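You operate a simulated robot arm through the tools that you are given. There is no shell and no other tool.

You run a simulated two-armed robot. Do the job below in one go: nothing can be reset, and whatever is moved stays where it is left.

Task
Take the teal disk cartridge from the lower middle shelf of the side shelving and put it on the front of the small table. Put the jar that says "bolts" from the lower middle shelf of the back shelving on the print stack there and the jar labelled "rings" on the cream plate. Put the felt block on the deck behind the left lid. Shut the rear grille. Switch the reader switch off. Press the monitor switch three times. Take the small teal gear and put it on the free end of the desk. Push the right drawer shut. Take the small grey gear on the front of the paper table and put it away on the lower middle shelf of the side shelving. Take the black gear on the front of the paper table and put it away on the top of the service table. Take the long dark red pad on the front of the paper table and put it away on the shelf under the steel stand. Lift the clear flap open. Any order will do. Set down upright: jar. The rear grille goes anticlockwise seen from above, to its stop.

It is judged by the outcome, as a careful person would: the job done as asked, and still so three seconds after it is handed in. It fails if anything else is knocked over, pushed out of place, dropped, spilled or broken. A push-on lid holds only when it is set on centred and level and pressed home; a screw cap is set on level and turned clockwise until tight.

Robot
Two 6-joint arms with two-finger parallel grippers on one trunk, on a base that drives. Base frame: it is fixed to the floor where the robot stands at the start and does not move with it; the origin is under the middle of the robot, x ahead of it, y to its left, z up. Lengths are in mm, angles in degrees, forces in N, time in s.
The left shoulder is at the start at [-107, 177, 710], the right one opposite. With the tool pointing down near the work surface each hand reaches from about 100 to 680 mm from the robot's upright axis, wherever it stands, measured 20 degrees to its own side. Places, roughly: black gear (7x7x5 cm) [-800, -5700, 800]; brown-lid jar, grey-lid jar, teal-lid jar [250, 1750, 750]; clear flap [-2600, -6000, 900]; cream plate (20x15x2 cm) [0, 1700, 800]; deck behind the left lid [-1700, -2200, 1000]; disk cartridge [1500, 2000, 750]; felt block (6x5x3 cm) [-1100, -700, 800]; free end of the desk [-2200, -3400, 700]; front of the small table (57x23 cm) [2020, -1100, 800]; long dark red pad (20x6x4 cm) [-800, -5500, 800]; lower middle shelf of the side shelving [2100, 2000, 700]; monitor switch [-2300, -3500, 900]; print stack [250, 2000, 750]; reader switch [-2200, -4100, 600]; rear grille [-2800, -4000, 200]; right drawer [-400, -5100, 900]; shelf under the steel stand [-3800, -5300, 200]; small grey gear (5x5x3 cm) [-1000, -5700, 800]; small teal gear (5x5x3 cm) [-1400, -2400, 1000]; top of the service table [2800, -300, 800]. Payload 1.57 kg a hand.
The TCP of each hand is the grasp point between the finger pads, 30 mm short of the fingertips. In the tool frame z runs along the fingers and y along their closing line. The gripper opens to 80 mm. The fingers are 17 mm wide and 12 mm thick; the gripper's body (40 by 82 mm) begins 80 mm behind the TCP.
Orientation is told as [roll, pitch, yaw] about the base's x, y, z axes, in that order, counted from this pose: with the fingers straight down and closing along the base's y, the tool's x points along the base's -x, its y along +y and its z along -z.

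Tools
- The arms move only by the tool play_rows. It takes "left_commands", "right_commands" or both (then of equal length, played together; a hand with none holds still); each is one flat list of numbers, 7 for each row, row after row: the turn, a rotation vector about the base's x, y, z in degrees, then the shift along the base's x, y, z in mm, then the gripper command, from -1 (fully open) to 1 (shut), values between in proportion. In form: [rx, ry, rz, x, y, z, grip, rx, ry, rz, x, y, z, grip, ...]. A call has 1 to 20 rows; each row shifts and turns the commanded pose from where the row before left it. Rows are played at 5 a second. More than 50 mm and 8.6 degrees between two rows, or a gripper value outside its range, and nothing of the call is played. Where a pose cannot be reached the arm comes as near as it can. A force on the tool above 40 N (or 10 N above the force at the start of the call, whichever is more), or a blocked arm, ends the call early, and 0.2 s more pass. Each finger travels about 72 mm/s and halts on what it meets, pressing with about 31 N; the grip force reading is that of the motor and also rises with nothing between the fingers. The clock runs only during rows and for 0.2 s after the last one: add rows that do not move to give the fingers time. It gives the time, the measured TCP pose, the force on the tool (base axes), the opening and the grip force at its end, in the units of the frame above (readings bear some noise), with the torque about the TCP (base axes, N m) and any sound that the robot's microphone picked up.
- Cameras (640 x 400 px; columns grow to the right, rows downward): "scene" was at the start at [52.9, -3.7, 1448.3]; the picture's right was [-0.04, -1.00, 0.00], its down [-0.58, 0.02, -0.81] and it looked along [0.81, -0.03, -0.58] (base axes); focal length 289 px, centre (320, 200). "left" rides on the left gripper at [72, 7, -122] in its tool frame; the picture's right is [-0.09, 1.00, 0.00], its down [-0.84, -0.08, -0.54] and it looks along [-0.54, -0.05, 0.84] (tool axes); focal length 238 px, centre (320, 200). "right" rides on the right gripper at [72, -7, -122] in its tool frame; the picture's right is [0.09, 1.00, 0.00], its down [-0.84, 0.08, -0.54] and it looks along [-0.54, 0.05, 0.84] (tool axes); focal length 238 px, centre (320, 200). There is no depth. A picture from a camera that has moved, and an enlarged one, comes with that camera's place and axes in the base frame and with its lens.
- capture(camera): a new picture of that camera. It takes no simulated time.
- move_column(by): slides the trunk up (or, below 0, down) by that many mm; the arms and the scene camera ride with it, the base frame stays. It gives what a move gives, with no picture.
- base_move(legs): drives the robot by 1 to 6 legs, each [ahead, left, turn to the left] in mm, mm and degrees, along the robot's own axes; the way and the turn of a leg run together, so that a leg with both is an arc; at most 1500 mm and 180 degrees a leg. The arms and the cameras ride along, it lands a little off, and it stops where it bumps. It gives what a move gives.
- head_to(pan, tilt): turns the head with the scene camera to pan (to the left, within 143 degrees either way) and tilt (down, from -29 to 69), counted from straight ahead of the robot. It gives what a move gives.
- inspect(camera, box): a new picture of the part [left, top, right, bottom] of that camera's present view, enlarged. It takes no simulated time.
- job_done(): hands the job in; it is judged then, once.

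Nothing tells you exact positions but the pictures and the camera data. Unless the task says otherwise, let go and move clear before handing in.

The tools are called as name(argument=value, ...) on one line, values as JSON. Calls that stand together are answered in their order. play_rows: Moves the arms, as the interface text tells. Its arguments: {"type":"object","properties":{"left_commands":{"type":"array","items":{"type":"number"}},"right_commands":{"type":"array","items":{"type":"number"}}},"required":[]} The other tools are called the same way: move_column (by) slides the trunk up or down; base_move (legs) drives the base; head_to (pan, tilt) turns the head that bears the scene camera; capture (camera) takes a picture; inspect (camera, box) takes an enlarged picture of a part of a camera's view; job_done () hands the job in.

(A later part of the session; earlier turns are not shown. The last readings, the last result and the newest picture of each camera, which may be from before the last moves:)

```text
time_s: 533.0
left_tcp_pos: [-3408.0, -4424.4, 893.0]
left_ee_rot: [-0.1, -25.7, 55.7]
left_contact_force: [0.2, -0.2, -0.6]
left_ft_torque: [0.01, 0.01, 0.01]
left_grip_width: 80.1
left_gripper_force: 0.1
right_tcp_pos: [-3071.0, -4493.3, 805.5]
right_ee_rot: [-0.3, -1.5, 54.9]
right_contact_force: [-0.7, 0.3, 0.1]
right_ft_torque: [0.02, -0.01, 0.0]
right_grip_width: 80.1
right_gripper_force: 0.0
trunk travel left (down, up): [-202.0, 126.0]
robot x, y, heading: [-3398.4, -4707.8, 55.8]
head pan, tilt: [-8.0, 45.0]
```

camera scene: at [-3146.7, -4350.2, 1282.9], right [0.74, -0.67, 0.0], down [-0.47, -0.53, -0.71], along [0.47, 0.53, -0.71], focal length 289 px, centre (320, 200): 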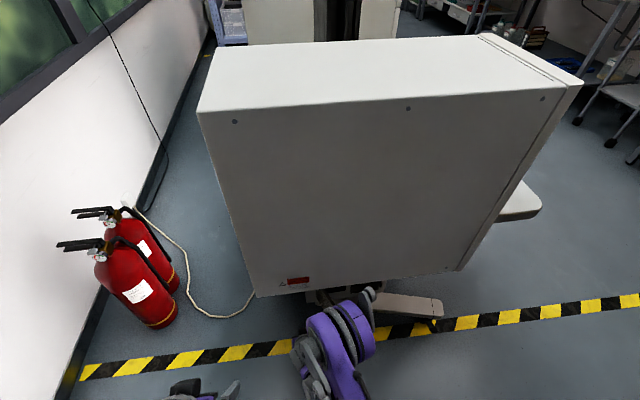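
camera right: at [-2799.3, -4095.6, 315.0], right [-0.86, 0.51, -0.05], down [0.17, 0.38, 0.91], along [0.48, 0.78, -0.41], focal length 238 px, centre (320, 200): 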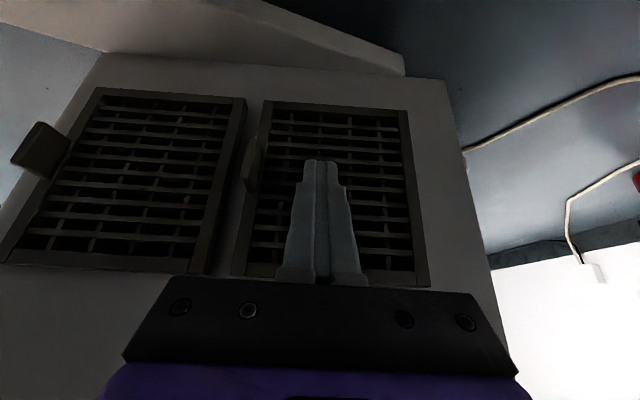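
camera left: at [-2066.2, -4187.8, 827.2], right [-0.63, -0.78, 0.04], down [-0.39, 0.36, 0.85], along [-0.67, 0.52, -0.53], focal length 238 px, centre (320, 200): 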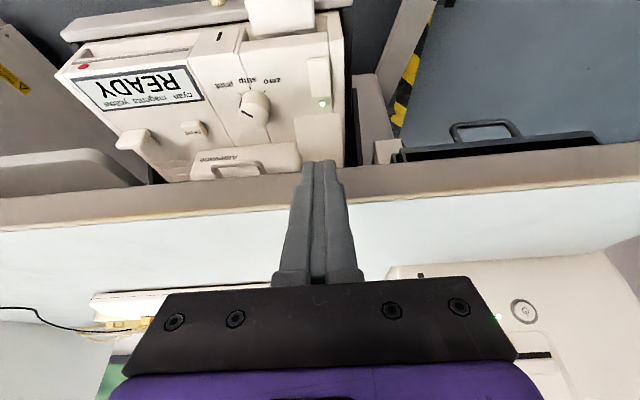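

Next the clear flap on the far-wall table. I'll move along and turn around to face that wall.

base_move(legs=[[150, 0, 0], [0, -1100, 0], [0, 0, 179.8]])

head_to(pan=0, tilt=35)

capture(camera="scene")

head_to(pan=45, tilt=30)

capture(camera="scene")

```text
time_s: 551.2
left_tcp_pos: [-2395.8, -5484.4, 893.9]
left_ee_rot: [-0.1, -25.6, -124.3]
left_contact_force: [0.3, -0.8, -0.3]
left_ft_torque: [0.01, -0.02, -0.01]
left_grip_width: 80.1
left_gripper_force: 0.0
right_tcp_pos: [-2732.3, -5415.7, 804.5]
right_ee_rot: [-0.5, -1.6, -125.1]
right_contact_force: [-0.1, -0.3, 1.1]
right_ft_torque: [-0.02, 0.02, -0.03]
right_grip_width: 80.0
right_gripper_force: 0.1
trunk travel left (down, up): [-202.0, 126.0]
robot x, y, heading: [-2402.6, -5203.5, -124.4]
head pan, tilt: [-8.0, 45.0]
```

```text
time_s: 551.9
left_tcp_pos: [-2395.7, -5485.4, 893.0]
left_ee_rot: [-0.1, -25.7, -124.4]
left_contact_force: [0.1, -0.8, -0.1]
left_ft_torque: [-0.01, -0.01, 0.02]
left_grip_width: 80.2
left_gripper_force: 0.0
right_tcp_pos: [-2731.7, -5415.2, 805.0]
right_ee_rot: [-0.3, -1.6, -125.1]
right_contact_force: [-0.3, -0.3, 0.4]
right_ft_torque: [-0.01, 0.01, 0.02]
right_grip_width: 80.1
right_gripper_force: 0.1
trunk travel left (down, up): [-202.0, 126.0]
robot x, y, heading: [-2404.9, -5200.3, -124.0]
head pan, tilt: [0.0, 35.0]
```

```text
taken
camera scene: at [-2432.1, -5241.5, 1499.7], right [-0.83, 0.56, 0.0], down [0.32, 0.47, -0.82], along [-0.46, -0.68, -0.57], focal length 289 px, centre (320, 200)
```

scene: 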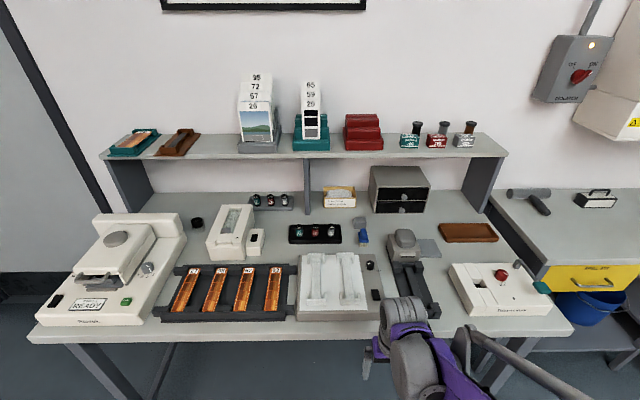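

```text
time_s: 553.1
left_tcp_pos: [-2394.1, -5485.1, 893.4]
left_ee_rot: [-0.1, -25.8, -124.2]
left_contact_force: [0.4, 0.3, 0.1]
left_ft_torque: [0.0, -0.01, 0.0]
left_grip_width: 80.2
left_gripper_force: 0.1
right_tcp_pos: [-2732.1, -5415.6, 804.7]
right_ee_rot: [-0.4, -1.6, -125.1]
right_contact_force: [0.0, -0.9, -0.6]
right_ft_torque: [0.03, 0.02, 0.02]
right_grip_width: 80.0
right_gripper_force: 0.0
trunk travel left (down, up): [-202.0, 126.0]
robot x, y, heading: [-2399.7, -5200.2, -124.3]
head pan, tilt: [45.0, 30.0]
```

```text
taken
camera scene: at [-2365.7, -5257.6, 1507.5], right [-0.98, -0.19, 0.0], down [-0.09, 0.49, -0.87], along [0.16, -0.85, -0.5], focal length 289 px, centre (320, 200)
```

scene: 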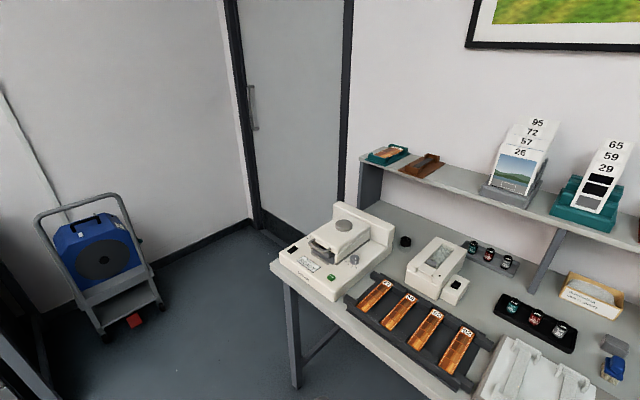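

I think the clear flap is the transparent cover of the small white box on the table. Zooming in.

head_to(pan=10, tilt=35)

inspect(camera="scene", box=[230, 180, 350, 260])

capture(camera="left")

```text
time_s: 554.1
left_tcp_pos: [-2395.0, -5486.1, 893.7]
left_ee_rot: [-0.1, -25.7, -124.2]
left_contact_force: [0.2, -0.3, 0.0]
left_ft_torque: [0.02, 0.01, 0.02]
left_grip_width: 80.1
left_gripper_force: 0.2
right_tcp_pos: [-2733.6, -5414.7, 804.8]
right_ee_rot: [-0.6, -1.6, -125.1]
right_contact_force: [0.5, 1.2, 0.8]
right_ft_torque: [-0.03, 0.06, 0.0]
right_grip_width: 80.1
right_gripper_force: 0.1
trunk travel left (down, up): [-202.0, 126.0]
robot x, y, heading: [-2402.8, -5200.6, -124.4]
head pan, tilt: [10.0, 35.0]
```

```text
5.00 times, centred on (290, 220) of scene
camera zoom: at [-2418.7, -5249.0, 1499.7], right [-0.91, 0.41, 0.0], down [0.24, 0.52, -0.82], along [-0.34, -0.75, -0.57], focal length 1447 px, centre (470, 100)
```

zoom: 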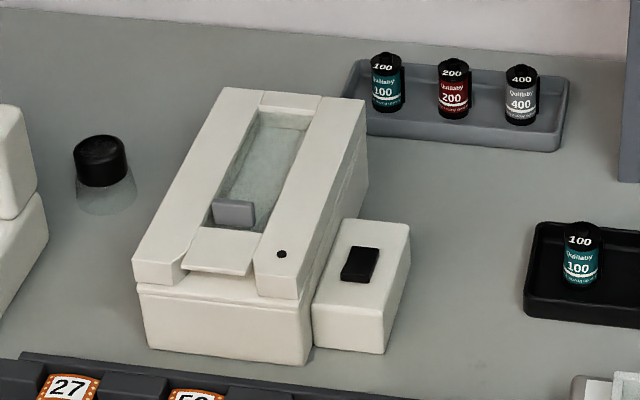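

```text
taken
camera left: at [-2324.2, -5392.3, 971.2], right [0.78, -0.63, 0.04], down [-0.36, -0.39, 0.85], along [-0.52, -0.67, -0.52], focal length 238 px, centre (320, 200)
```

left: 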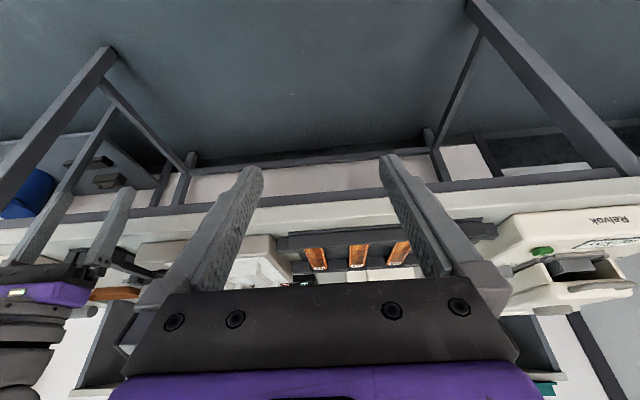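

The white box has a clear flap with a grey tab at its near end, hinged at the far end. I'll retract the right hand and drive up to the table.

play_rows(right_commands=[0, 0, 0, 24, 35, 20, -1, 0, 0, 0, 24, 35, 20, -1, 0, 0, 0, 24, 35, 20, -1, 0, 0, 0, 24, 35, 20, -1])

base_move(legs=[[0, 175, 0.3], [190, 0, 0]])

head_to(pan=10, tilt=50)

capture(camera="scene")

capture(camera="left")

```text
time_s: 555.1
left_tcp_pos: [-2394.7, -5485.4, 893.0]
left_ee_rot: [-0.1, -25.7, -124.4]
left_contact_force: [0.0, -0.1, -0.1]
left_ft_torque: [-0.02, 0.03, -0.01]
left_grip_width: 80.1
left_gripper_force: 0.0
right_tcp_pos: [-2636.1, -5274.5, 885.0]
right_ee_rot: [-0.5, -1.5, -125.2]
right_contact_force: [-0.3, -0.2, -0.2]
right_ft_torque: [0.02, -0.03, -0.03]
right_grip_width: 80.0
right_gripper_force: 0.1
trunk travel left (down, up): [-202.0, 126.0]
robot x, y, heading: [-2403.8, -5201.5, -124.2]
head pan, tilt: [10.0, 35.0]
```

```text
time_s: 558.4
left_tcp_pos: [-2353.2, -5741.7, 893.3]
left_ee_rot: [-0.1, -25.7, -124.0]
left_contact_force: [0.8, -0.2, -0.2]
left_ft_torque: [0.0, -0.03, 0.02]
left_grip_width: 79.9
left_gripper_force: 0.1
right_tcp_pos: [-2596.6, -5532.8, 885.3]
right_ee_rot: [-0.5, -1.5, -124.7]
right_contact_force: [-0.9, 0.3, 0.0]
right_ft_torque: [-0.01, -0.02, 0.02]
right_grip_width: 80.1
right_gripper_force: 0.0
trunk travel left (down, up): [-202.0, 126.0]
robot x, y, heading: [-2360.0, -5452.1, -124.1]
head pan, tilt: [10.0, 35.0]
```

```text
time_s: 559.2
left_tcp_pos: [-2353.1, -5740.3, 893.1]
left_ee_rot: [-0.1, -25.7, -123.9]
left_contact_force: [0.0, -0.6, 0.8]
left_ft_torque: [0.01, -0.01, 0.02]
left_grip_width: 80.2
left_gripper_force: 0.0
right_tcp_pos: [-2595.6, -5532.1, 885.2]
right_ee_rot: [-0.5, -1.6, -124.7]
right_contact_force: [0.2, 0.1, 0.8]
right_ft_torque: [-0.01, 0.02, -0.02]
right_grip_width: 80.1
right_gripper_force: 0.0
trunk travel left (down, up): [-202.0, 126.0]
robot x, y, heading: [-2361.4, -5458.2, -123.5]
head pan, tilt: [10.0, 50.0]
```

```text
taken
camera scene: at [-2373.3, -5494.0, 1478.0], right [-0.91, 0.4, 0.0], down [0.31, 0.7, -0.64], along [-0.26, -0.59, -0.77], focal length 289 px, centre (320, 200)
```

scene: 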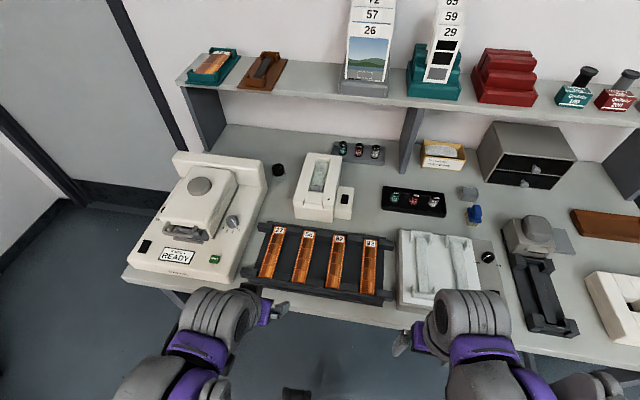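

```text
taken
camera left: at [-2282.2, -5646.7, 971.1], right [0.78, -0.62, 0.04], down [-0.35, -0.39, 0.85], along [-0.52, -0.68, -0.52], focal length 238 px, centre (320, 200)
```

left: 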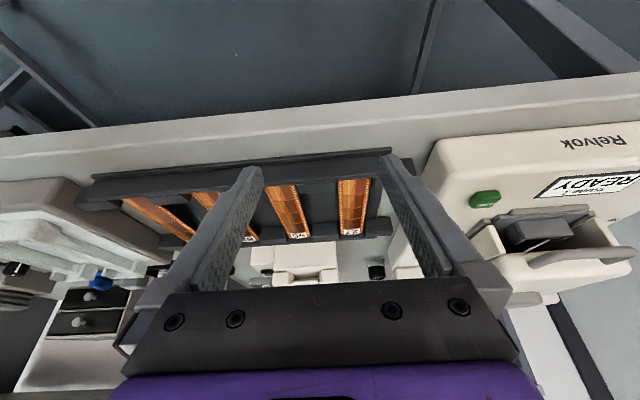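

inspect(camera="scene", box=[280, 140, 370, 230])

inspect(camera="scene", box=[300, 165, 345, 200])

```text
4.44 times, centred on (325, 185) of scene
camera zoom: at [-2373.3, -5494.0, 1478.0], right [-0.91, 0.4, 0.0], down [0.31, 0.7, -0.64], along [-0.26, -0.59, -0.77], focal length 1286 px, centre (298, 267)
```

zoom: 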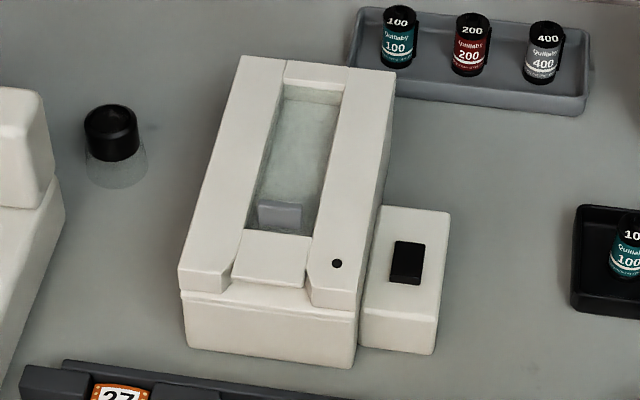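

```text
11.43 times, centred on (322, 182) of scene
camera zoom: at [-2373.3, -5494.0, 1478.0], right [-0.91, 0.4, 0.0], down [0.31, 0.7, -0.64], along [-0.26, -0.59, -0.77], focal length 3307 px, centre (291, 400)
```

zoom: 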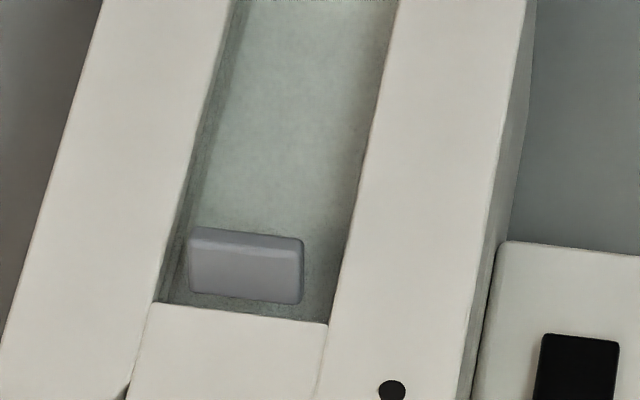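

The tab's top is at about z 874. I'll bring the left hand near, tilted, to view the tab and flap from the front at low angle.

play_rows(left_commands=[-5.3, 3.58, 0, -30.5, -31.3, 15, -1, -5.3, 3.58, 0, -30.5, -31.3, 15, -1, -5.3, 3.58, 0, -30.5, -31.3, 7, -1, 0, 0, 0, -30.5, -31.3, 0, -1, 0, 0, 0, -30.5, -31.3, 0, -1, 0, 0, 0, -30.5, -31.3, 0, -1])

capture(camera="left")

inspect(camera="left", box=[230, 60, 410, 200])

```text
time_s: 560.6
left_tcp_pos: [-2537.4, -5928.8, 932.6]
left_ee_rot: [-0.2, -44.9, -123.9]
left_contact_force: [-0.7, -0.9, -0.6]
left_ft_torque: [0.01, 0.0, -0.03]
left_grip_width: 80.1
left_gripper_force: 0.0
right_tcp_pos: [-2596.6, -5533.6, 884.5]
right_ee_rot: [-0.4, -1.5, -124.6]
right_contact_force: [-0.2, -0.2, 0.0]
right_ft_torque: [-0.02, 0.02, -0.02]
right_grip_width: 80.0
right_gripper_force: 0.1
trunk travel left (down, up): [-202.0, 126.0]
robot x, y, heading: [-2364.2, -5452.8, -124.1]
head pan, tilt: [10.0, 50.0]
```

```text
taken
camera left: at [-2454.8, -5818.7, 966.3], right [0.79, -0.61, 0.06], down [-0.18, -0.13, 0.97], along [-0.59, -0.78, -0.21], focal length 238 px, centre (320, 200)
```

left: 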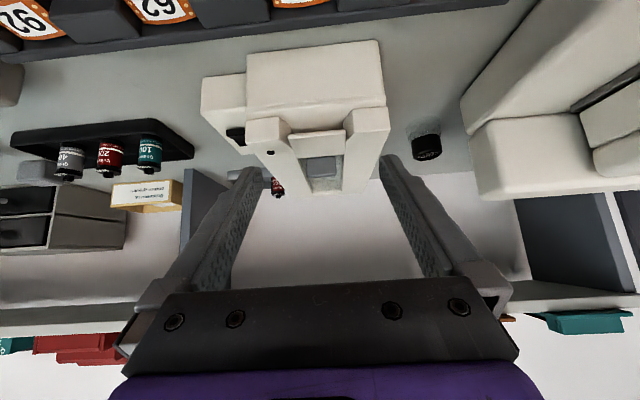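

```text
2.86 times, centred on (320, 130) of left
camera zoom: at [-2454.8, -5818.7, 966.3], right [0.79, -0.61, 0.06], down [-0.18, -0.13, 0.97], along [-0.59, -0.78, -0.21], focal length 681 px, centre (320, 400)
```

zoom: 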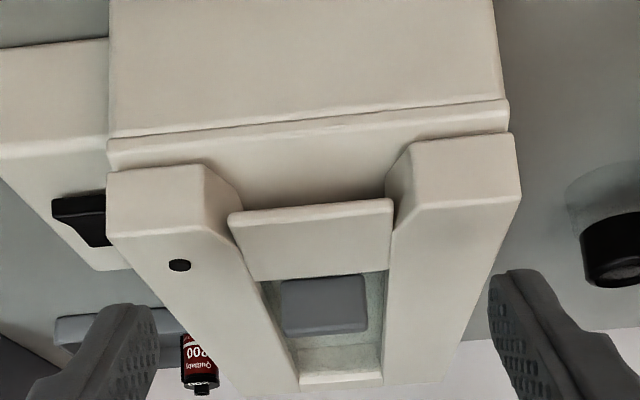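

The tab stands about 13 mm proud of the side rails, so I can pinch it sideways and swing the flap up. I'll creep closer, raise the trunk, and position above the tab with a 25° tilt.

move_column(by=90)

base_move(legs=[[35, 0, 0]])

play_rows(left_commands=[5.53, -3.73, 0, -5, -8, -20, -0.2, 5.53, -3.73, 0, -5, -8, -20, -0.2, 5.53, -3.73, 0, -5, -8, -20, -0.2])

capture(camera="left")

inspect(camera="left", box=[230, 40, 410, 180])

```text
time_s: 561.8
left_tcp_pos: [-2535.8, -5927.9, 1020.7]
left_ee_rot: [-0.2, -45.0, -123.9]
left_contact_force: [-0.4, -0.1, 0.5]
left_ft_torque: [-0.02, 0.03, -0.01]
left_grip_width: 79.9
left_gripper_force: 0.0
right_tcp_pos: [-2596.8, -5531.7, 974.4]
right_ee_rot: [-0.4, -1.6, -124.7]
right_contact_force: [-0.2, 0.0, 0.2]
right_ft_torque: [-0.06, 0.01, 0.0]
right_grip_width: 80.1
right_gripper_force: 0.1
trunk travel left (down, up): [-292.0, 36.0]
robot x, y, heading: [-2360.4, -5458.4, -123.8]
head pan, tilt: [10.0, 50.0]
```

```text
time_s: 562.7
left_tcp_pos: [-2554.7, -5955.9, 1020.5]
left_ee_rot: [-0.2, -44.9, -124.0]
left_contact_force: [0.8, 0.1, -0.9]
left_ft_torque: [-0.02, 0.0, 0.0]
left_grip_width: 79.7
left_gripper_force: 0.0
right_tcp_pos: [-2614.9, -5559.1, 974.1]
right_ee_rot: [-0.5, -1.6, -124.7]
right_contact_force: [0.0, -0.4, -0.1]
right_ft_torque: [0.01, -0.03, 0.02]
right_grip_width: 80.1
right_gripper_force: 0.0
trunk travel left (down, up): [-292.0, 36.0]
robot x, y, heading: [-2382.7, -5482.3, -123.8]
head pan, tilt: [10.0, 50.0]
```

```text
time_s: 563.5
left_tcp_pos: [-2572.1, -5981.5, 959.8]
left_ee_rot: [-0.3, -24.7, -124.0]
left_contact_force: [0.6, -0.2, -0.3]
left_ft_torque: [0.02, 0.01, 0.0]
left_grip_width: 47.8
left_gripper_force: 0.0
right_tcp_pos: [-2616.4, -5560.9, 975.1]
right_ee_rot: [-0.6, -1.5, -124.7]
right_contact_force: [1.0, -0.3, 0.3]
right_ft_torque: [0.06, -0.01, -0.01]
right_grip_width: 79.9
right_gripper_force: 0.0
trunk travel left (down, up): [-292.0, 36.0]
robot x, y, heading: [-2379.2, -5483.5, -123.9]
head pan, tilt: [10.0, 50.0]
```

```text
taken
camera left: at [-2501.0, -5888.1, 1039.7], right [0.78, -0.63, 0.04], down [-0.36, -0.4, 0.84], along [-0.51, -0.67, -0.54], focal length 238 px, centre (320, 200)
```

left: 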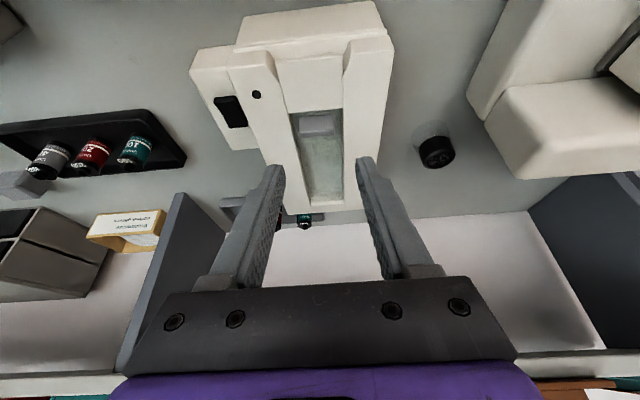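

```text
2.86 times, centred on (320, 110) of left
camera zoom: at [-2501.0, -5888.1, 1039.7], right [0.78, -0.63, 0.04], down [-0.36, -0.4, 0.84], along [-0.51, -0.67, -0.54], focal length 681 px, centre (320, 457)
```

zoom: 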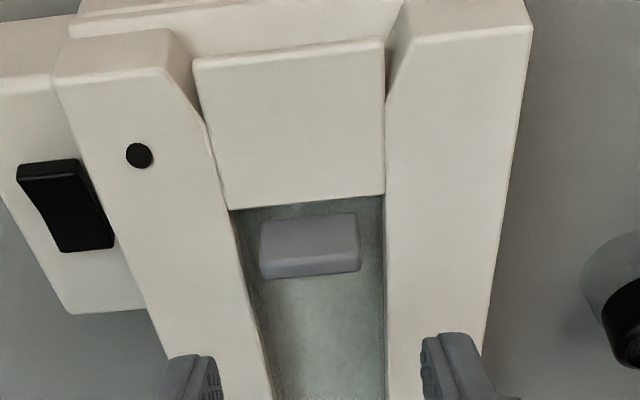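

Using the wrist views I get the tab top at z≈900 and rails at ≈875; the hand is already aligned above it. Descending in steps.

play_rows(left_commands=[0, 0, 0, 0, 0, -25, -0.2, 0, 0, 0, 0, 0, -15, -0.2, 0, 0, 0, 0, 0, 0, -0.2])

inspect(camera="left", box=[230, 70, 410, 210])

```text
time_s: 564.3
left_tcp_pos: [-2570.2, -5980.8, 919.3]
left_ee_rot: [-0.1, -24.9, -123.9]
left_contact_force: [-0.1, -0.9, 0.5]
left_ft_torque: [0.02, 0.02, 0.01]
left_grip_width: 48.0
left_gripper_force: 0.1
right_tcp_pos: [-2616.0, -5560.8, 974.8]
right_ee_rot: [-0.5, -1.6, -124.6]
right_contact_force: [-0.2, 0.3, -0.4]
right_ft_torque: [0.02, 0.02, 0.01]
right_grip_width: 79.9
right_gripper_force: 0.0
trunk travel left (down, up): [-292.0, 36.0]
robot x, y, heading: [-2379.5, -5484.5, -123.6]
head pan, tilt: [10.0, 50.0]
```

```text
2.86 times, centred on (320, 140) of left
camera zoom: at [-2500.2, -5888.3, 999.5], right [0.78, -0.63, 0.04], down [-0.36, -0.4, 0.84], along [-0.51, -0.67, -0.54], focal length 681 px, centre (320, 371)
```

zoom: 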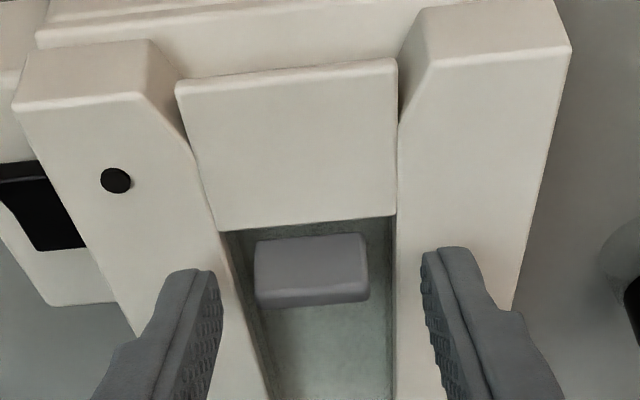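

Fingers straddle the tab. Lowering 6 mm more and closing on it.

play_rows(left_commands=[0, 0, 0, 0, 0, -4, -0.2, 0, 0, 0, 0, 0, -3, -0.2, 0, 0, 0, 0, 0, 0, -0.2])

play_rows(left_commands=[0, 0, 0, 0, 0, 0, 0.4, 0, 0, 0, 0, 0, 0, 1, 0, 0, 0, 0, 0, 0, 1, 0, 0, 0, 0, 0, 0, 1])

inspect(camera="left", box=[230, 70, 410, 210])

```text
time_s: 565.1
left_tcp_pos: [-2569.9, -5982.2, 912.8]
left_ee_rot: [-0.1, -24.9, -123.8]
left_contact_force: [-0.6, 0.0, 3.4]
left_ft_torque: [-0.1, -0.07, -0.01]
left_grip_width: 48.2
left_gripper_force: 0.2
right_tcp_pos: [-2615.5, -5559.9, 974.7]
right_ee_rot: [-0.5, -1.6, -124.7]
right_contact_force: [0.0, -0.2, -0.4]
right_ft_torque: [-0.01, -0.01, 0.01]
right_grip_width: 79.9
right_gripper_force: 0.0
trunk travel left (down, up): [-292.0, 36.0]
robot x, y, heading: [-2380.6, -5486.5, -123.7]
head pan, tilt: [10.0, 50.0]
```

```text
time_s: 566.1
left_tcp_pos: [-2572.0, -5980.8, 913.7]
left_ee_rot: [-0.3, -24.9, -123.9]
left_contact_force: [-6.5, 5.7, 0.7]
left_ft_torque: [0.16, 0.18, -0.12]
left_grip_width: 27.2
left_gripper_force: 37.6
right_tcp_pos: [-2615.4, -5560.5, 973.9]
right_ee_rot: [-0.4, -1.6, -124.7]
right_contact_force: [-0.1, -0.2, 0.1]
right_ft_torque: [0.02, -0.01, 0.02]
right_grip_width: 79.9
right_gripper_force: 0.0
trunk travel left (down, up): [-292.0, 36.0]
robot x, y, heading: [-2377.7, -5485.4, -123.7]
head pan, tilt: [10.0, 50.0]
```

```text
2.86 times, centred on (320, 140) of left
camera zoom: at [-2501.5, -5886.8, 993.2], right [0.78, -0.63, 0.04], down [-0.36, -0.4, 0.84], along [-0.51, -0.67, -0.54], focal length 681 px, centre (320, 371)
```

zoom: 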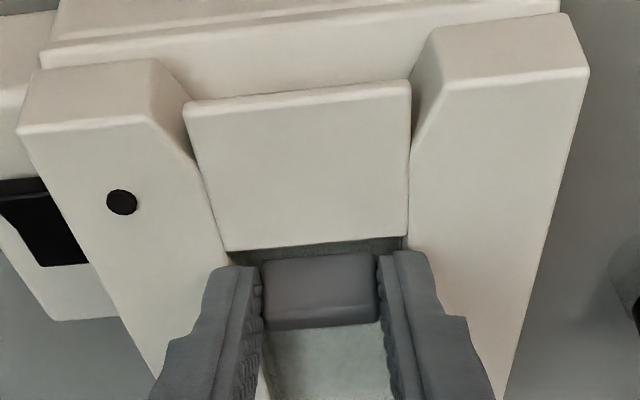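

The tab is pinched (27 mm). Lifting along an arc about the far hinge, first part.

play_rows(left_commands=[0, 0, 0, -1.5, -2.2, 15.6, 1, 0, 0, 0, -2.2, -3.4, 15.6, 1, 0, 0, 0, -3.6, -5.4, 14.5, 1, 0, 0, 0, -4.5, -6.7, 14, 1, 0, 0, 0, 0, 0, 0, 1])

capture(camera="left")

inspect(camera="scene", box=[250, 100, 410, 220])

```text
time_s: 567.3
left_tcp_pos: [-2582.3, -5998.1, 972.3]
left_ee_rot: [-0.1, -24.9, -123.8]
left_contact_force: [-7.9, 14.1, -6.4]
left_ft_torque: [1.27, -0.41, -0.08]
left_grip_width: 27.4
left_gripper_force: 38.1
right_tcp_pos: [-2618.0, -5559.1, 974.6]
right_ee_rot: [-0.4, -1.5, -124.7]
right_contact_force: [-0.2, 0.6, -0.1]
right_ft_torque: [0.0, 0.0, 0.0]
right_grip_width: 80.0
right_gripper_force: 0.1
trunk travel left (down, up): [-292.0, 36.0]
robot x, y, heading: [-2381.9, -5487.7, -123.4]
head pan, tilt: [10.0, 50.0]
```

```text
taken
camera left: at [-2513.0, -5903.9, 1053.1], right [0.78, -0.63, 0.04], down [-0.36, -0.4, 0.84], along [-0.51, -0.67, -0.54], focal length 238 px, centre (320, 200)
```

left: 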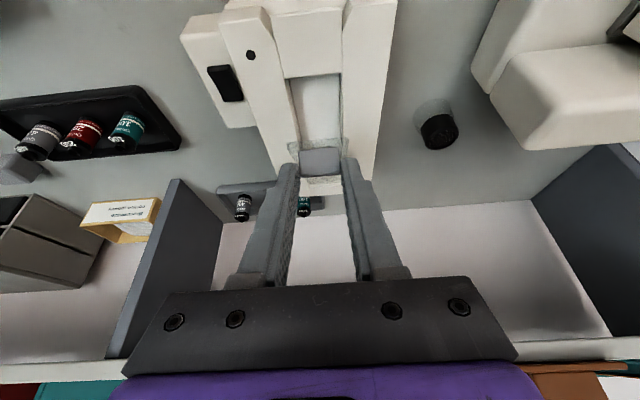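

```text
3.33 times, centred on (330, 160) of scene
camera zoom: at [-2392.3, -5518.5, 1571.6], right [-0.91, 0.4, 0.0], down [0.31, 0.7, -0.64], along [-0.26, -0.59, -0.77], focal length 964 px, centre (287, 333)
```

zoom: 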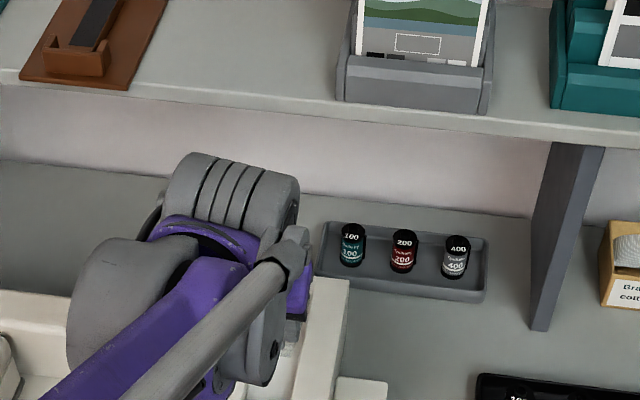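

The flap is rising with the tab in my grip. Continuing the arc.

play_rows(left_commands=[0, 0, 0, -5.5, -8.2, 12.5, 1, 0, 0, 0, -6.5, -9.6, 11, 1, 0, 0, 0, -7.2, -10.7, 9.4, 1, 0, 0, 0, -7.8, -11.6, 8, 1, 0, 0, 0, 0, 0, 0, 1])

capture(camera="left")

```text
time_s: 568.5
left_tcp_pos: [-2609.0, -6035.5, 1017.0]
left_ee_rot: [-0.1, -25.0, -124.1]
left_contact_force: [-8.0, 15.7, 1.5]
left_ft_torque: [1.02, -0.38, 0.01]
left_grip_width: 27.2
left_gripper_force: 37.4
right_tcp_pos: [-2617.4, -5558.6, 974.6]
right_ee_rot: [-0.4, -1.5, -124.6]
right_contact_force: [0.1, -0.1, 0.7]
right_ft_torque: [0.0, 0.0, -0.01]
right_grip_width: 80.0
right_gripper_force: 0.1
trunk travel left (down, up): [-292.0, 36.0]
robot x, y, heading: [-2380.9, -5487.3, -123.8]
head pan, tilt: [10.0, 50.0]
```

```text
taken
camera left: at [-2538.8, -5943.2, 1095.5], right [0.78, -0.63, 0.04], down [-0.36, -0.4, 0.84], along [-0.51, -0.67, -0.53], focal length 238 px, centre (320, 200)
```

left: 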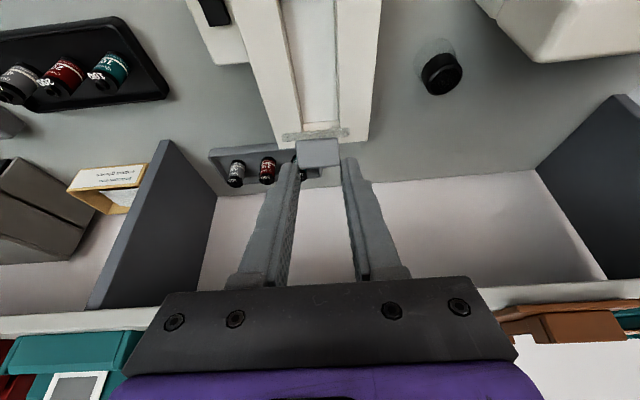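

play_rows(left_commands=[0, 0, 0, -8.3, -12.3, 5.8, 1, 0, 0, 0, -8.7, -12.9, 3.9, 1, 0, 0, 0, -8.9, -13.2, 1.8, 1, 0, 0, 0, -8.9, -13.3, -0.2, 1, 0, 0, 0, 0, 0, 0, 1])

capture(camera="left")

capture(camera="scene")

```text
time_s: 569.7
left_tcp_pos: [-2641.2, -6091.9, 1025.4]
left_ee_rot: [0.0, -25.1, -123.9]
left_contact_force: [-1.1, -0.5, -0.9]
left_ft_torque: [0.01, 0.03, 0.02]
left_grip_width: 0.0
left_gripper_force: 20.8
right_tcp_pos: [-2615.5, -5561.0, 974.8]
right_ee_rot: [-0.4, -1.6, -124.6]
right_contact_force: [1.0, 0.3, 0.3]
right_ft_torque: [-0.01, -0.03, 0.0]
right_grip_width: 80.1
right_gripper_force: 0.1
trunk travel left (down, up): [-292.0, 36.0]
robot x, y, heading: [-2381.1, -5483.3, -123.9]
head pan, tilt: [10.0, 50.0]
```

```text
taken
camera left: at [-2571.5, -5998.2, 1104.9], right [0.78, -0.62, 0.04], down [-0.36, -0.4, 0.84], along [-0.51, -0.67, -0.53], focal length 238 px, centre (320, 200)
```

left: 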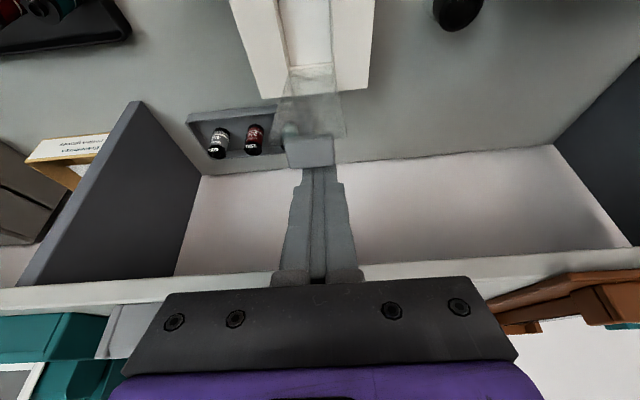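

```text
taken
camera scene: at [-2390.3, -5520.0, 1571.5], right [-0.92, 0.4, 0.0], down [0.31, 0.7, -0.64], along [-0.26, -0.59, -0.77], focal length 289 px, centre (320, 200)
```

scene: 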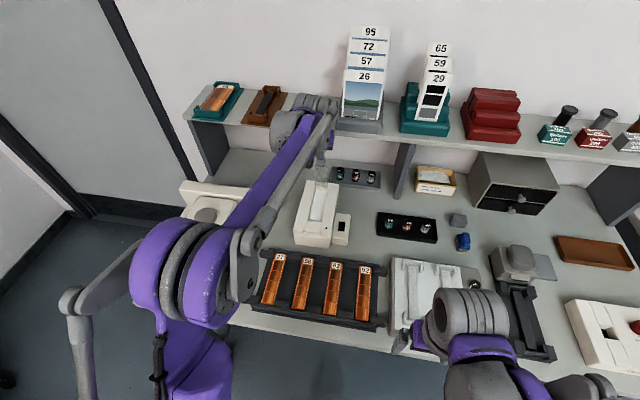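

The tab slipped from my grip but the flap seems to be standing open. Zooming to check.

inspect(camera="scene", box=[270, 130, 370, 250])

inspect(camera="left", box=[220, 40, 420, 190])

```text
3.33 times, centred on (320, 190) of scene
camera zoom: at [-2390.3, -5520.0, 1571.5], right [-0.92, 0.4, 0.0], down [0.31, 0.7, -0.64], along [-0.26, -0.59, -0.77], focal length 964 px, centre (320, 233)
```

zoom: 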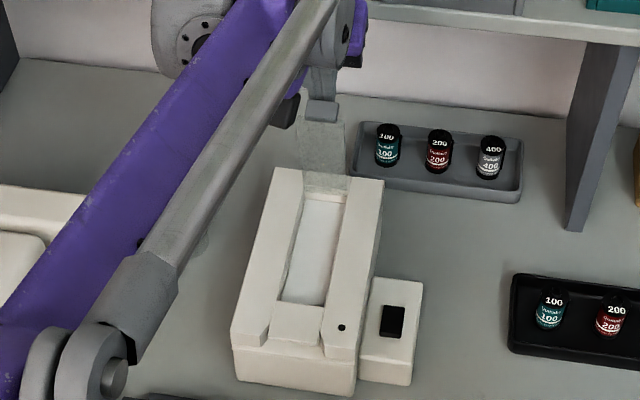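

```text
2.67 times, centred on (320, 115) of left
camera zoom: at [-2571.5, -5998.2, 1104.9], right [0.78, -0.62, 0.04], down [-0.36, -0.4, 0.84], along [-0.51, -0.67, -0.53], focal length 636 px, centre (320, 427)
```

zoom: 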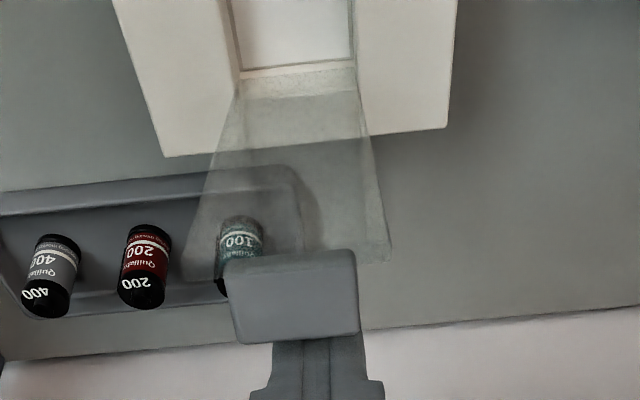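

The flap is standing nearly vertical (about 85–90°). To be safe I'll bring the closed fingers round to the near side and push it gently to its stop.

play_rows(left_commands=[0, 0, 0, 0, 0, 40, 1, 0, 0, 0, 0, 0, 30, 1, 0, 0, 0, 22.3, 33.2, 0, 1, 0, 0, 0, 22.3, 33.2, 0, 1, 0, 0, 0, 10, 15, 0, 1, 0, 0, 0, 0, 0, -40, 1, 0, 0, 0, 0, 0, -40, 1])

capture(camera="left")

```text
time_s: 571.3
left_tcp_pos: [-2589.2, -6008.4, 1013.5]
left_ee_rot: [0.0, -24.9, -123.9]
left_contact_force: [-0.5, 0.0, 0.3]
left_ft_torque: [0.03, 0.02, 0.02]
left_grip_width: 0.2
left_gripper_force: 21.2
right_tcp_pos: [-2615.2, -5561.2, 974.7]
right_ee_rot: [-0.5, -1.5, -124.7]
right_contact_force: [-0.9, -0.7, -0.7]
right_ft_torque: [-0.01, 0.03, -0.01]
right_grip_width: 79.9
right_gripper_force: 0.1
trunk travel left (down, up): [-292.0, 36.0]
robot x, y, heading: [-2379.9, -5486.7, -123.9]
head pan, tilt: [10.0, 50.0]
```

```text
taken
camera left: at [-2520.1, -5914.7, 1092.8], right [0.78, -0.63, 0.04], down [-0.36, -0.4, 0.84], along [-0.51, -0.67, -0.54], focal length 238 px, centre (320, 200)
```

left: 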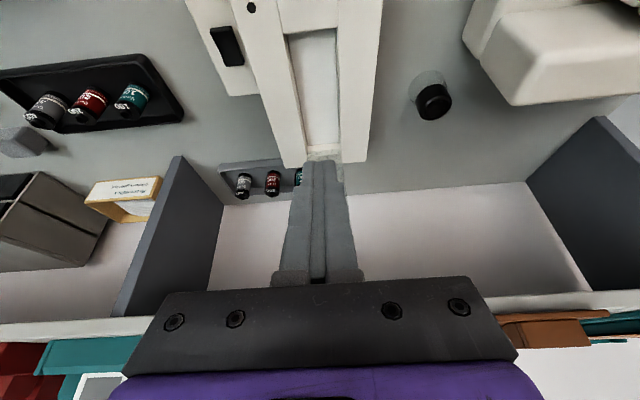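

play_rows(left_commands=[0, 0, 0, -20, -29.8, 0, 1, 0, 0, 0, -17, -25.3, 0, 1, 0, 0, 0, -5.6, -8.3, 0, 1, 0, 0, 0, -5.6, -8.3, 0, 1, 0, 0, 0, 0, 0, 0, 1])

play_rows(left_commands=[0, 0, 0, -5.6, -8.3, 0, 1, 0, 0, 0, -5.6, -8.3, 0, 1, 0, 0, 0, 0, 0, 0, 1])

capture(camera="left")

```text
time_s: 572.5
left_tcp_pos: [-2637.7, -6079.9, 1014.1]
left_ee_rot: [-0.1, -24.9, -124.0]
left_contact_force: [-0.3, 0.9, 0.4]
left_ft_torque: [-0.01, 0.01, -0.02]
left_grip_width: 0.1
left_gripper_force: 21.6
right_tcp_pos: [-2615.1, -5559.9, 974.2]
right_ee_rot: [-0.6, -1.6, -124.7]
right_contact_force: [0.0, 0.3, 0.3]
right_ft_torque: [-0.01, -0.03, 0.01]
right_grip_width: 79.8
right_gripper_force: 0.1
trunk travel left (down, up): [-292.0, 36.0]
robot x, y, heading: [-2381.5, -5484.1, -123.7]
head pan, tilt: [10.0, 50.0]
```

```text
time_s: 573.1
left_tcp_pos: [-2642.5, -6087.3, 1015.2]
left_ee_rot: [-0.1, -24.1, -123.9]
left_contact_force: [16.0, 24.3, 5.9]
left_ft_torque: [0.51, -0.31, 0.01]
left_grip_width: 0.0
left_gripper_force: 21.3
right_tcp_pos: [-2614.1, -5557.3, 976.3]
right_ee_rot: [-0.4, -1.7, -124.7]
right_contact_force: [0.3, -1.2, 0.4]
right_ft_torque: [0.03, -0.03, -0.04]
right_grip_width: 80.0
right_gripper_force: 0.0
trunk travel left (down, up): [-292.0, 36.0]
robot x, y, heading: [-2379.1, -5478.3, -123.8]
head pan, tilt: [10.0, 50.0]
stopped in row 3 (left hand): the force on the tool passed its limit at 46 N (the readings are from after the stop); the commanded pose is now the measured one
```

```text
taken
camera left: at [-2574.1, -5995.7, 1097.1], right [0.78, -0.63, 0.04], down [-0.37, -0.41, 0.84], along [-0.51, -0.66, -0.55], focal length 238 px, centre (320, 200)
```

left: 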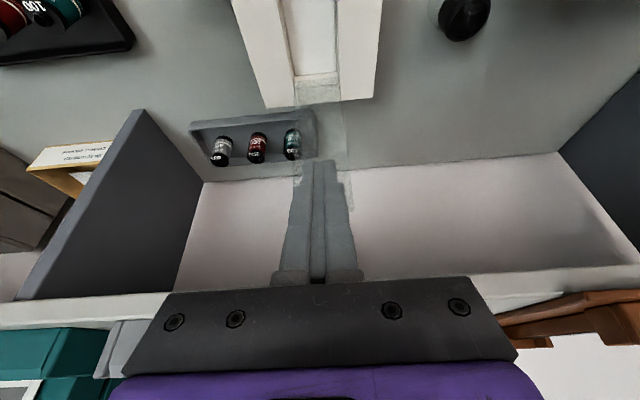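

The flap hit its open stop. Retracting and checking that it stays open and the box hasn't shifted.

play_rows(left_commands=[0, 0, 0, 5, 7.5, 0, 1, 0, 0, 0, 20, 29.8, 5, 1, 0, 0, 0, 22, 33, 20, 1, 0, 0, 0, 22, 33, 20, 1, 0, 0, 0, 22, 33, 0, 1, 0, 0, 0, 22, 33, 0, 1, 0, 0, 0, 22, 33, 0, 1])

capture(camera="scene")

inspect(camera="scene", box=[270, 130, 370, 250])

```text
time_s: 574.7
left_tcp_pos: [-2509.2, -5887.4, 1058.6]
left_ee_rot: [-0.1, -24.1, -123.7]
left_contact_force: [-0.4, 0.8, 0.6]
left_ft_torque: [0.0, -0.02, -0.02]
left_grip_width: 0.0
left_gripper_force: 21.0
right_tcp_pos: [-2614.1, -5559.9, 976.3]
right_ee_rot: [-0.5, -1.7, -124.7]
right_contact_force: [-0.9, 0.9, -0.7]
right_ft_torque: [0.01, 0.03, 0.0]
right_grip_width: 79.8
right_gripper_force: 0.0
trunk travel left (down, up): [-292.0, 36.0]
robot x, y, heading: [-2381.3, -5483.4, -123.8]
head pan, tilt: [10.0, 50.0]
```

```text
taken
camera scene: at [-2389.3, -5518.1, 1571.5], right [-0.91, 0.4, 0.0], down [0.31, 0.7, -0.64], along [-0.26, -0.59, -0.77], focal length 289 px, centre (320, 200)
```

scene: 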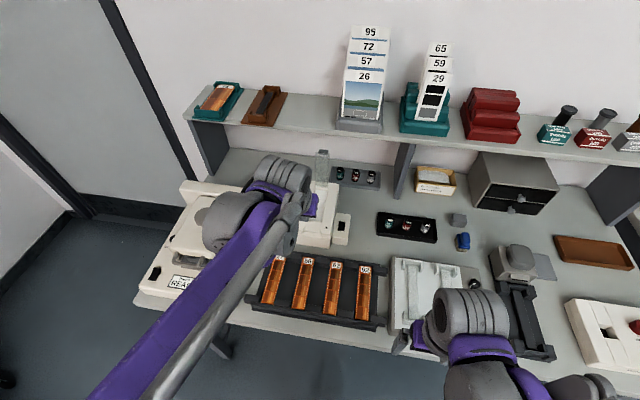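

```text
3.33 times, centred on (320, 190) of scene
camera zoom: at [-2389.3, -5518.1, 1571.5], right [-0.91, 0.4, 0.0], down [0.31, 0.7, -0.64], along [-0.26, -0.59, -0.77], focal length 964 px, centre (320, 233)
```

zoom: 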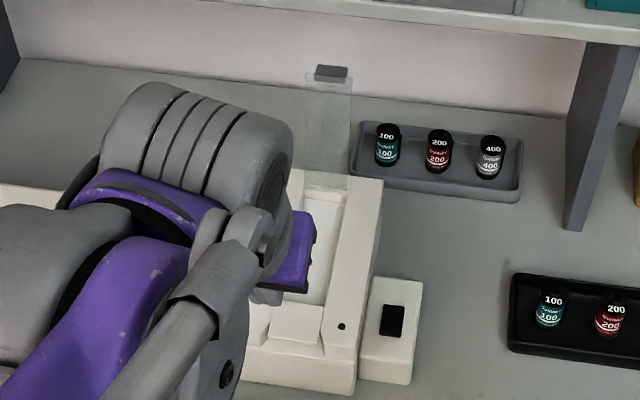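

The flap stands open and the box hasn't moved. Next the paper table: retract hands, back off, turn to face the window wall.

play_rows(left_commands=[0, 0, 0, 23, 34, 0, -1, 0, 0, 0, 23, 34, 0, -1, 0, 0, 0, 23, 34, 0, -1, 0, 0, 0, 23, 34, 0, -1])

base_move(legs=[[-500, 0, 0], [0, 0, 90], [200, 0, 0]])

head_to(pan=0, tilt=30)

capture(camera="scene")

head_to(pan=45, tilt=30)

capture(camera="scene")

```text
time_s: 575.7
left_tcp_pos: [-2419.2, -5754.3, 1058.2]
left_ee_rot: [-0.2, -24.2, -123.9]
left_contact_force: [0.3, 0.3, -0.5]
left_ft_torque: [0.01, 0.04, 0.02]
left_grip_width: 80.0
left_gripper_force: 0.1
right_tcp_pos: [-2614.0, -5560.0, 974.4]
right_ee_rot: [-0.5, -1.7, -124.8]
right_contact_force: [0.6, 0.0, -0.9]
right_ft_torque: [-0.01, -0.01, 0.03]
right_grip_width: 79.9
right_gripper_force: 0.1
trunk travel left (down, up): [-292.0, 36.0]
robot x, y, heading: [-2382.9, -5484.3, -123.8]
head pan, tilt: [10.0, 50.0]
```

```text
time_s: 583.6
left_tcp_pos: [-1668.8, -5229.2, 1056.9]
left_ee_rot: [-0.3, -24.2, -34.1]
left_contact_force: [0.6, -0.2, 0.2]
left_ft_torque: [0.0, 0.0, -0.01]
left_grip_width: 80.3
left_gripper_force: 0.0
right_tcp_pos: [-1865.5, -5424.1, 974.6]
right_ee_rot: [-0.5, -1.6, -34.9]
right_contact_force: [0.2, 1.0, -0.3]
right_ft_torque: [0.02, 0.02, -0.02]
right_grip_width: 80.0
right_gripper_force: 0.1
trunk travel left (down, up): [-292.0, 36.0]
robot x, y, heading: [-1941.5, -5185.8, -34.2]
head pan, tilt: [10.0, 50.0]
```

```text
time_s: 584.4
left_tcp_pos: [-1669.7, -5229.4, 1057.7]
left_ee_rot: [-0.1, -24.3, -34.0]
left_contact_force: [-0.4, 0.5, -0.9]
left_ft_torque: [0.0, 0.0, -0.02]
left_grip_width: 79.8
left_gripper_force: 0.2
right_tcp_pos: [-1866.4, -5424.3, 975.4]
right_ee_rot: [-0.5, -1.7, -34.8]
right_contact_force: [0.5, 1.0, 0.3]
right_ft_torque: [0.01, 0.0, -0.01]
right_grip_width: 80.1
right_gripper_force: 0.1
trunk travel left (down, up): [-292.0, 36.0]
robot x, y, heading: [-1940.0, -5191.9, -34.0]
head pan, tilt: [0.0, 30.0]
```

```text
taken
camera scene: at [-1903.5, -5217.1, 1601.0], right [-0.56, -0.83, 0.0], down [-0.42, 0.28, -0.87], along [0.72, -0.48, -0.5], focal length 289 px, centre (320, 200)
```

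scene: 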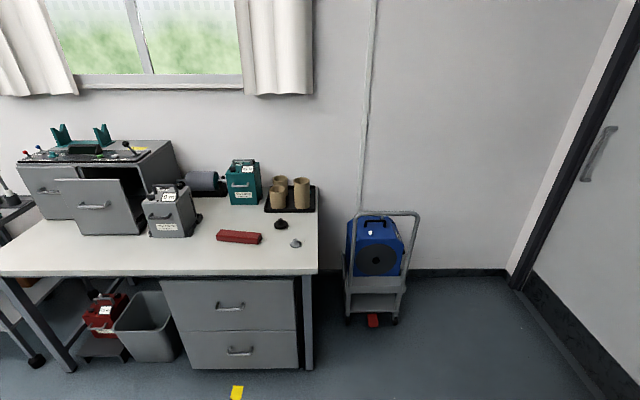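

```text
time_s: 585.6
left_tcp_pos: [-1670.6, -5230.2, 1058.6]
left_ee_rot: [-0.1, -24.2, -33.9]
left_contact_force: [0.1, -0.5, -0.3]
left_ft_torque: [-0.01, 0.0, -0.01]
left_grip_width: 79.9
left_gripper_force: 0.1
right_tcp_pos: [-1865.7, -5424.3, 975.6]
right_ee_rot: [-0.5, -1.6, -34.8]
right_contact_force: [-0.3, -0.2, 0.0]
right_ft_torque: [0.01, 0.01, 0.01]
right_grip_width: 79.9
right_gripper_force: 0.0
trunk travel left (down, up): [-292.0, 36.0]
robot x, y, heading: [-1939.9, -5190.3, -33.9]
head pan, tilt: [45.0, 30.0]
```

```text
taken
camera scene: at [-1889.6, -5149.4, 1601.1], right [0.19, -0.98, 0.0], down [-0.49, -0.1, -0.87], along [0.85, 0.17, -0.5], focal length 289 px, centre (320, 200)
```

scene: 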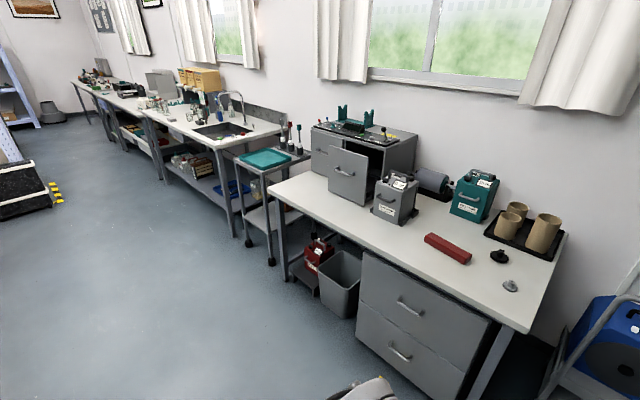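

The paper table is ahead: red pad, black gear, small grey gear in front, and the grey unit with its right drawer pulled out. I'll drive up to it.

base_move(legs=[[0, 247, 0], [570, 0, 0]])

head_to(pan=0, tilt=50)

capture(camera="scene")

head_to(pan=30, tilt=40)

capture(camera="scene")

```text
time_s: 591.2
left_tcp_pos: [-1058.0, -5343.2, 1057.7]
left_ee_rot: [-0.2, -24.2, -34.1]
left_contact_force: [0.4, 0.4, 0.0]
left_ft_torque: [-0.01, -0.01, -0.04]
left_grip_width: 80.0
left_gripper_force: 0.1
right_tcp_pos: [-1252.9, -5537.1, 975.2]
right_ee_rot: [-0.5, -1.5, -34.9]
right_contact_force: [0.3, -0.2, 0.0]
right_ft_torque: [0.04, 0.02, -0.01]
right_grip_width: 79.8
right_gripper_force: 0.1
trunk travel left (down, up): [-292.0, 36.0]
robot x, y, heading: [-1328.0, -5304.4, -33.9]
head pan, tilt: [45.0, 30.0]
```

```text
time_s: 592.4
left_tcp_pos: [-1055.6, -5341.6, 1057.3]
left_ee_rot: [-0.1, -24.3, -34.2]
left_contact_force: [-0.2, 0.4, 0.0]
left_ft_torque: [0.03, -0.02, 0.02]
left_grip_width: 79.9
left_gripper_force: 0.0
right_tcp_pos: [-1252.4, -5538.3, 974.0]
right_ee_rot: [-0.4, -1.4, -34.9]
right_contact_force: [-0.1, 0.9, -0.4]
right_ft_torque: [0.0, -0.02, -0.03]
right_grip_width: 80.1
right_gripper_force: 0.1
trunk travel left (down, up): [-292.0, 36.0]
robot x, y, heading: [-1327.5, -5300.3, -34.2]
head pan, tilt: [0.0, 50.0]
```

```text
taken
camera scene: at [-1300.8, -5322.5, 1571.6], right [-0.56, -0.83, 0.0], down [-0.63, 0.43, -0.64], along [0.53, -0.36, -0.77], focal length 289 px, centre (320, 200)
```

scene: 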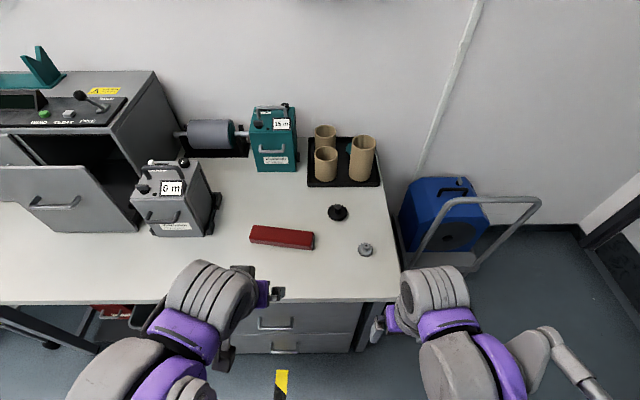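

```text
time_s: 593.3
left_tcp_pos: [-1055.6, -5342.2, 1058.1]
left_ee_rot: [-0.2, -24.2, -34.1]
left_contact_force: [-0.1, 0.0, -0.4]
left_ft_torque: [0.0, 0.01, 0.0]
left_grip_width: 80.0
left_gripper_force: 0.0
right_tcp_pos: [-1251.7, -5536.6, 975.0]
right_ee_rot: [-0.5, -1.5, -34.9]
right_contact_force: [-0.8, 0.1, 0.2]
right_ft_torque: [-0.04, -0.04, 0.02]
right_grip_width: 80.1
right_gripper_force: 0.0
trunk travel left (down, up): [-292.0, 36.0]
robot x, y, heading: [-1325.8, -5302.7, -33.8]
head pan, tilt: [30.0, 40.0]
```

```text
taken
camera scene: at [-1279.8, -5285.5, 1585.7], right [-0.07, -1.0, 0.0], down [-0.64, 0.05, -0.77], along [0.76, -0.05, -0.64], focal length 289 px, centre (320, 200)
```

scene: 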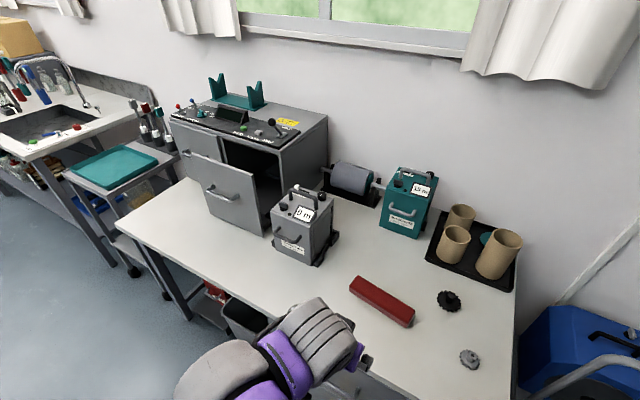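

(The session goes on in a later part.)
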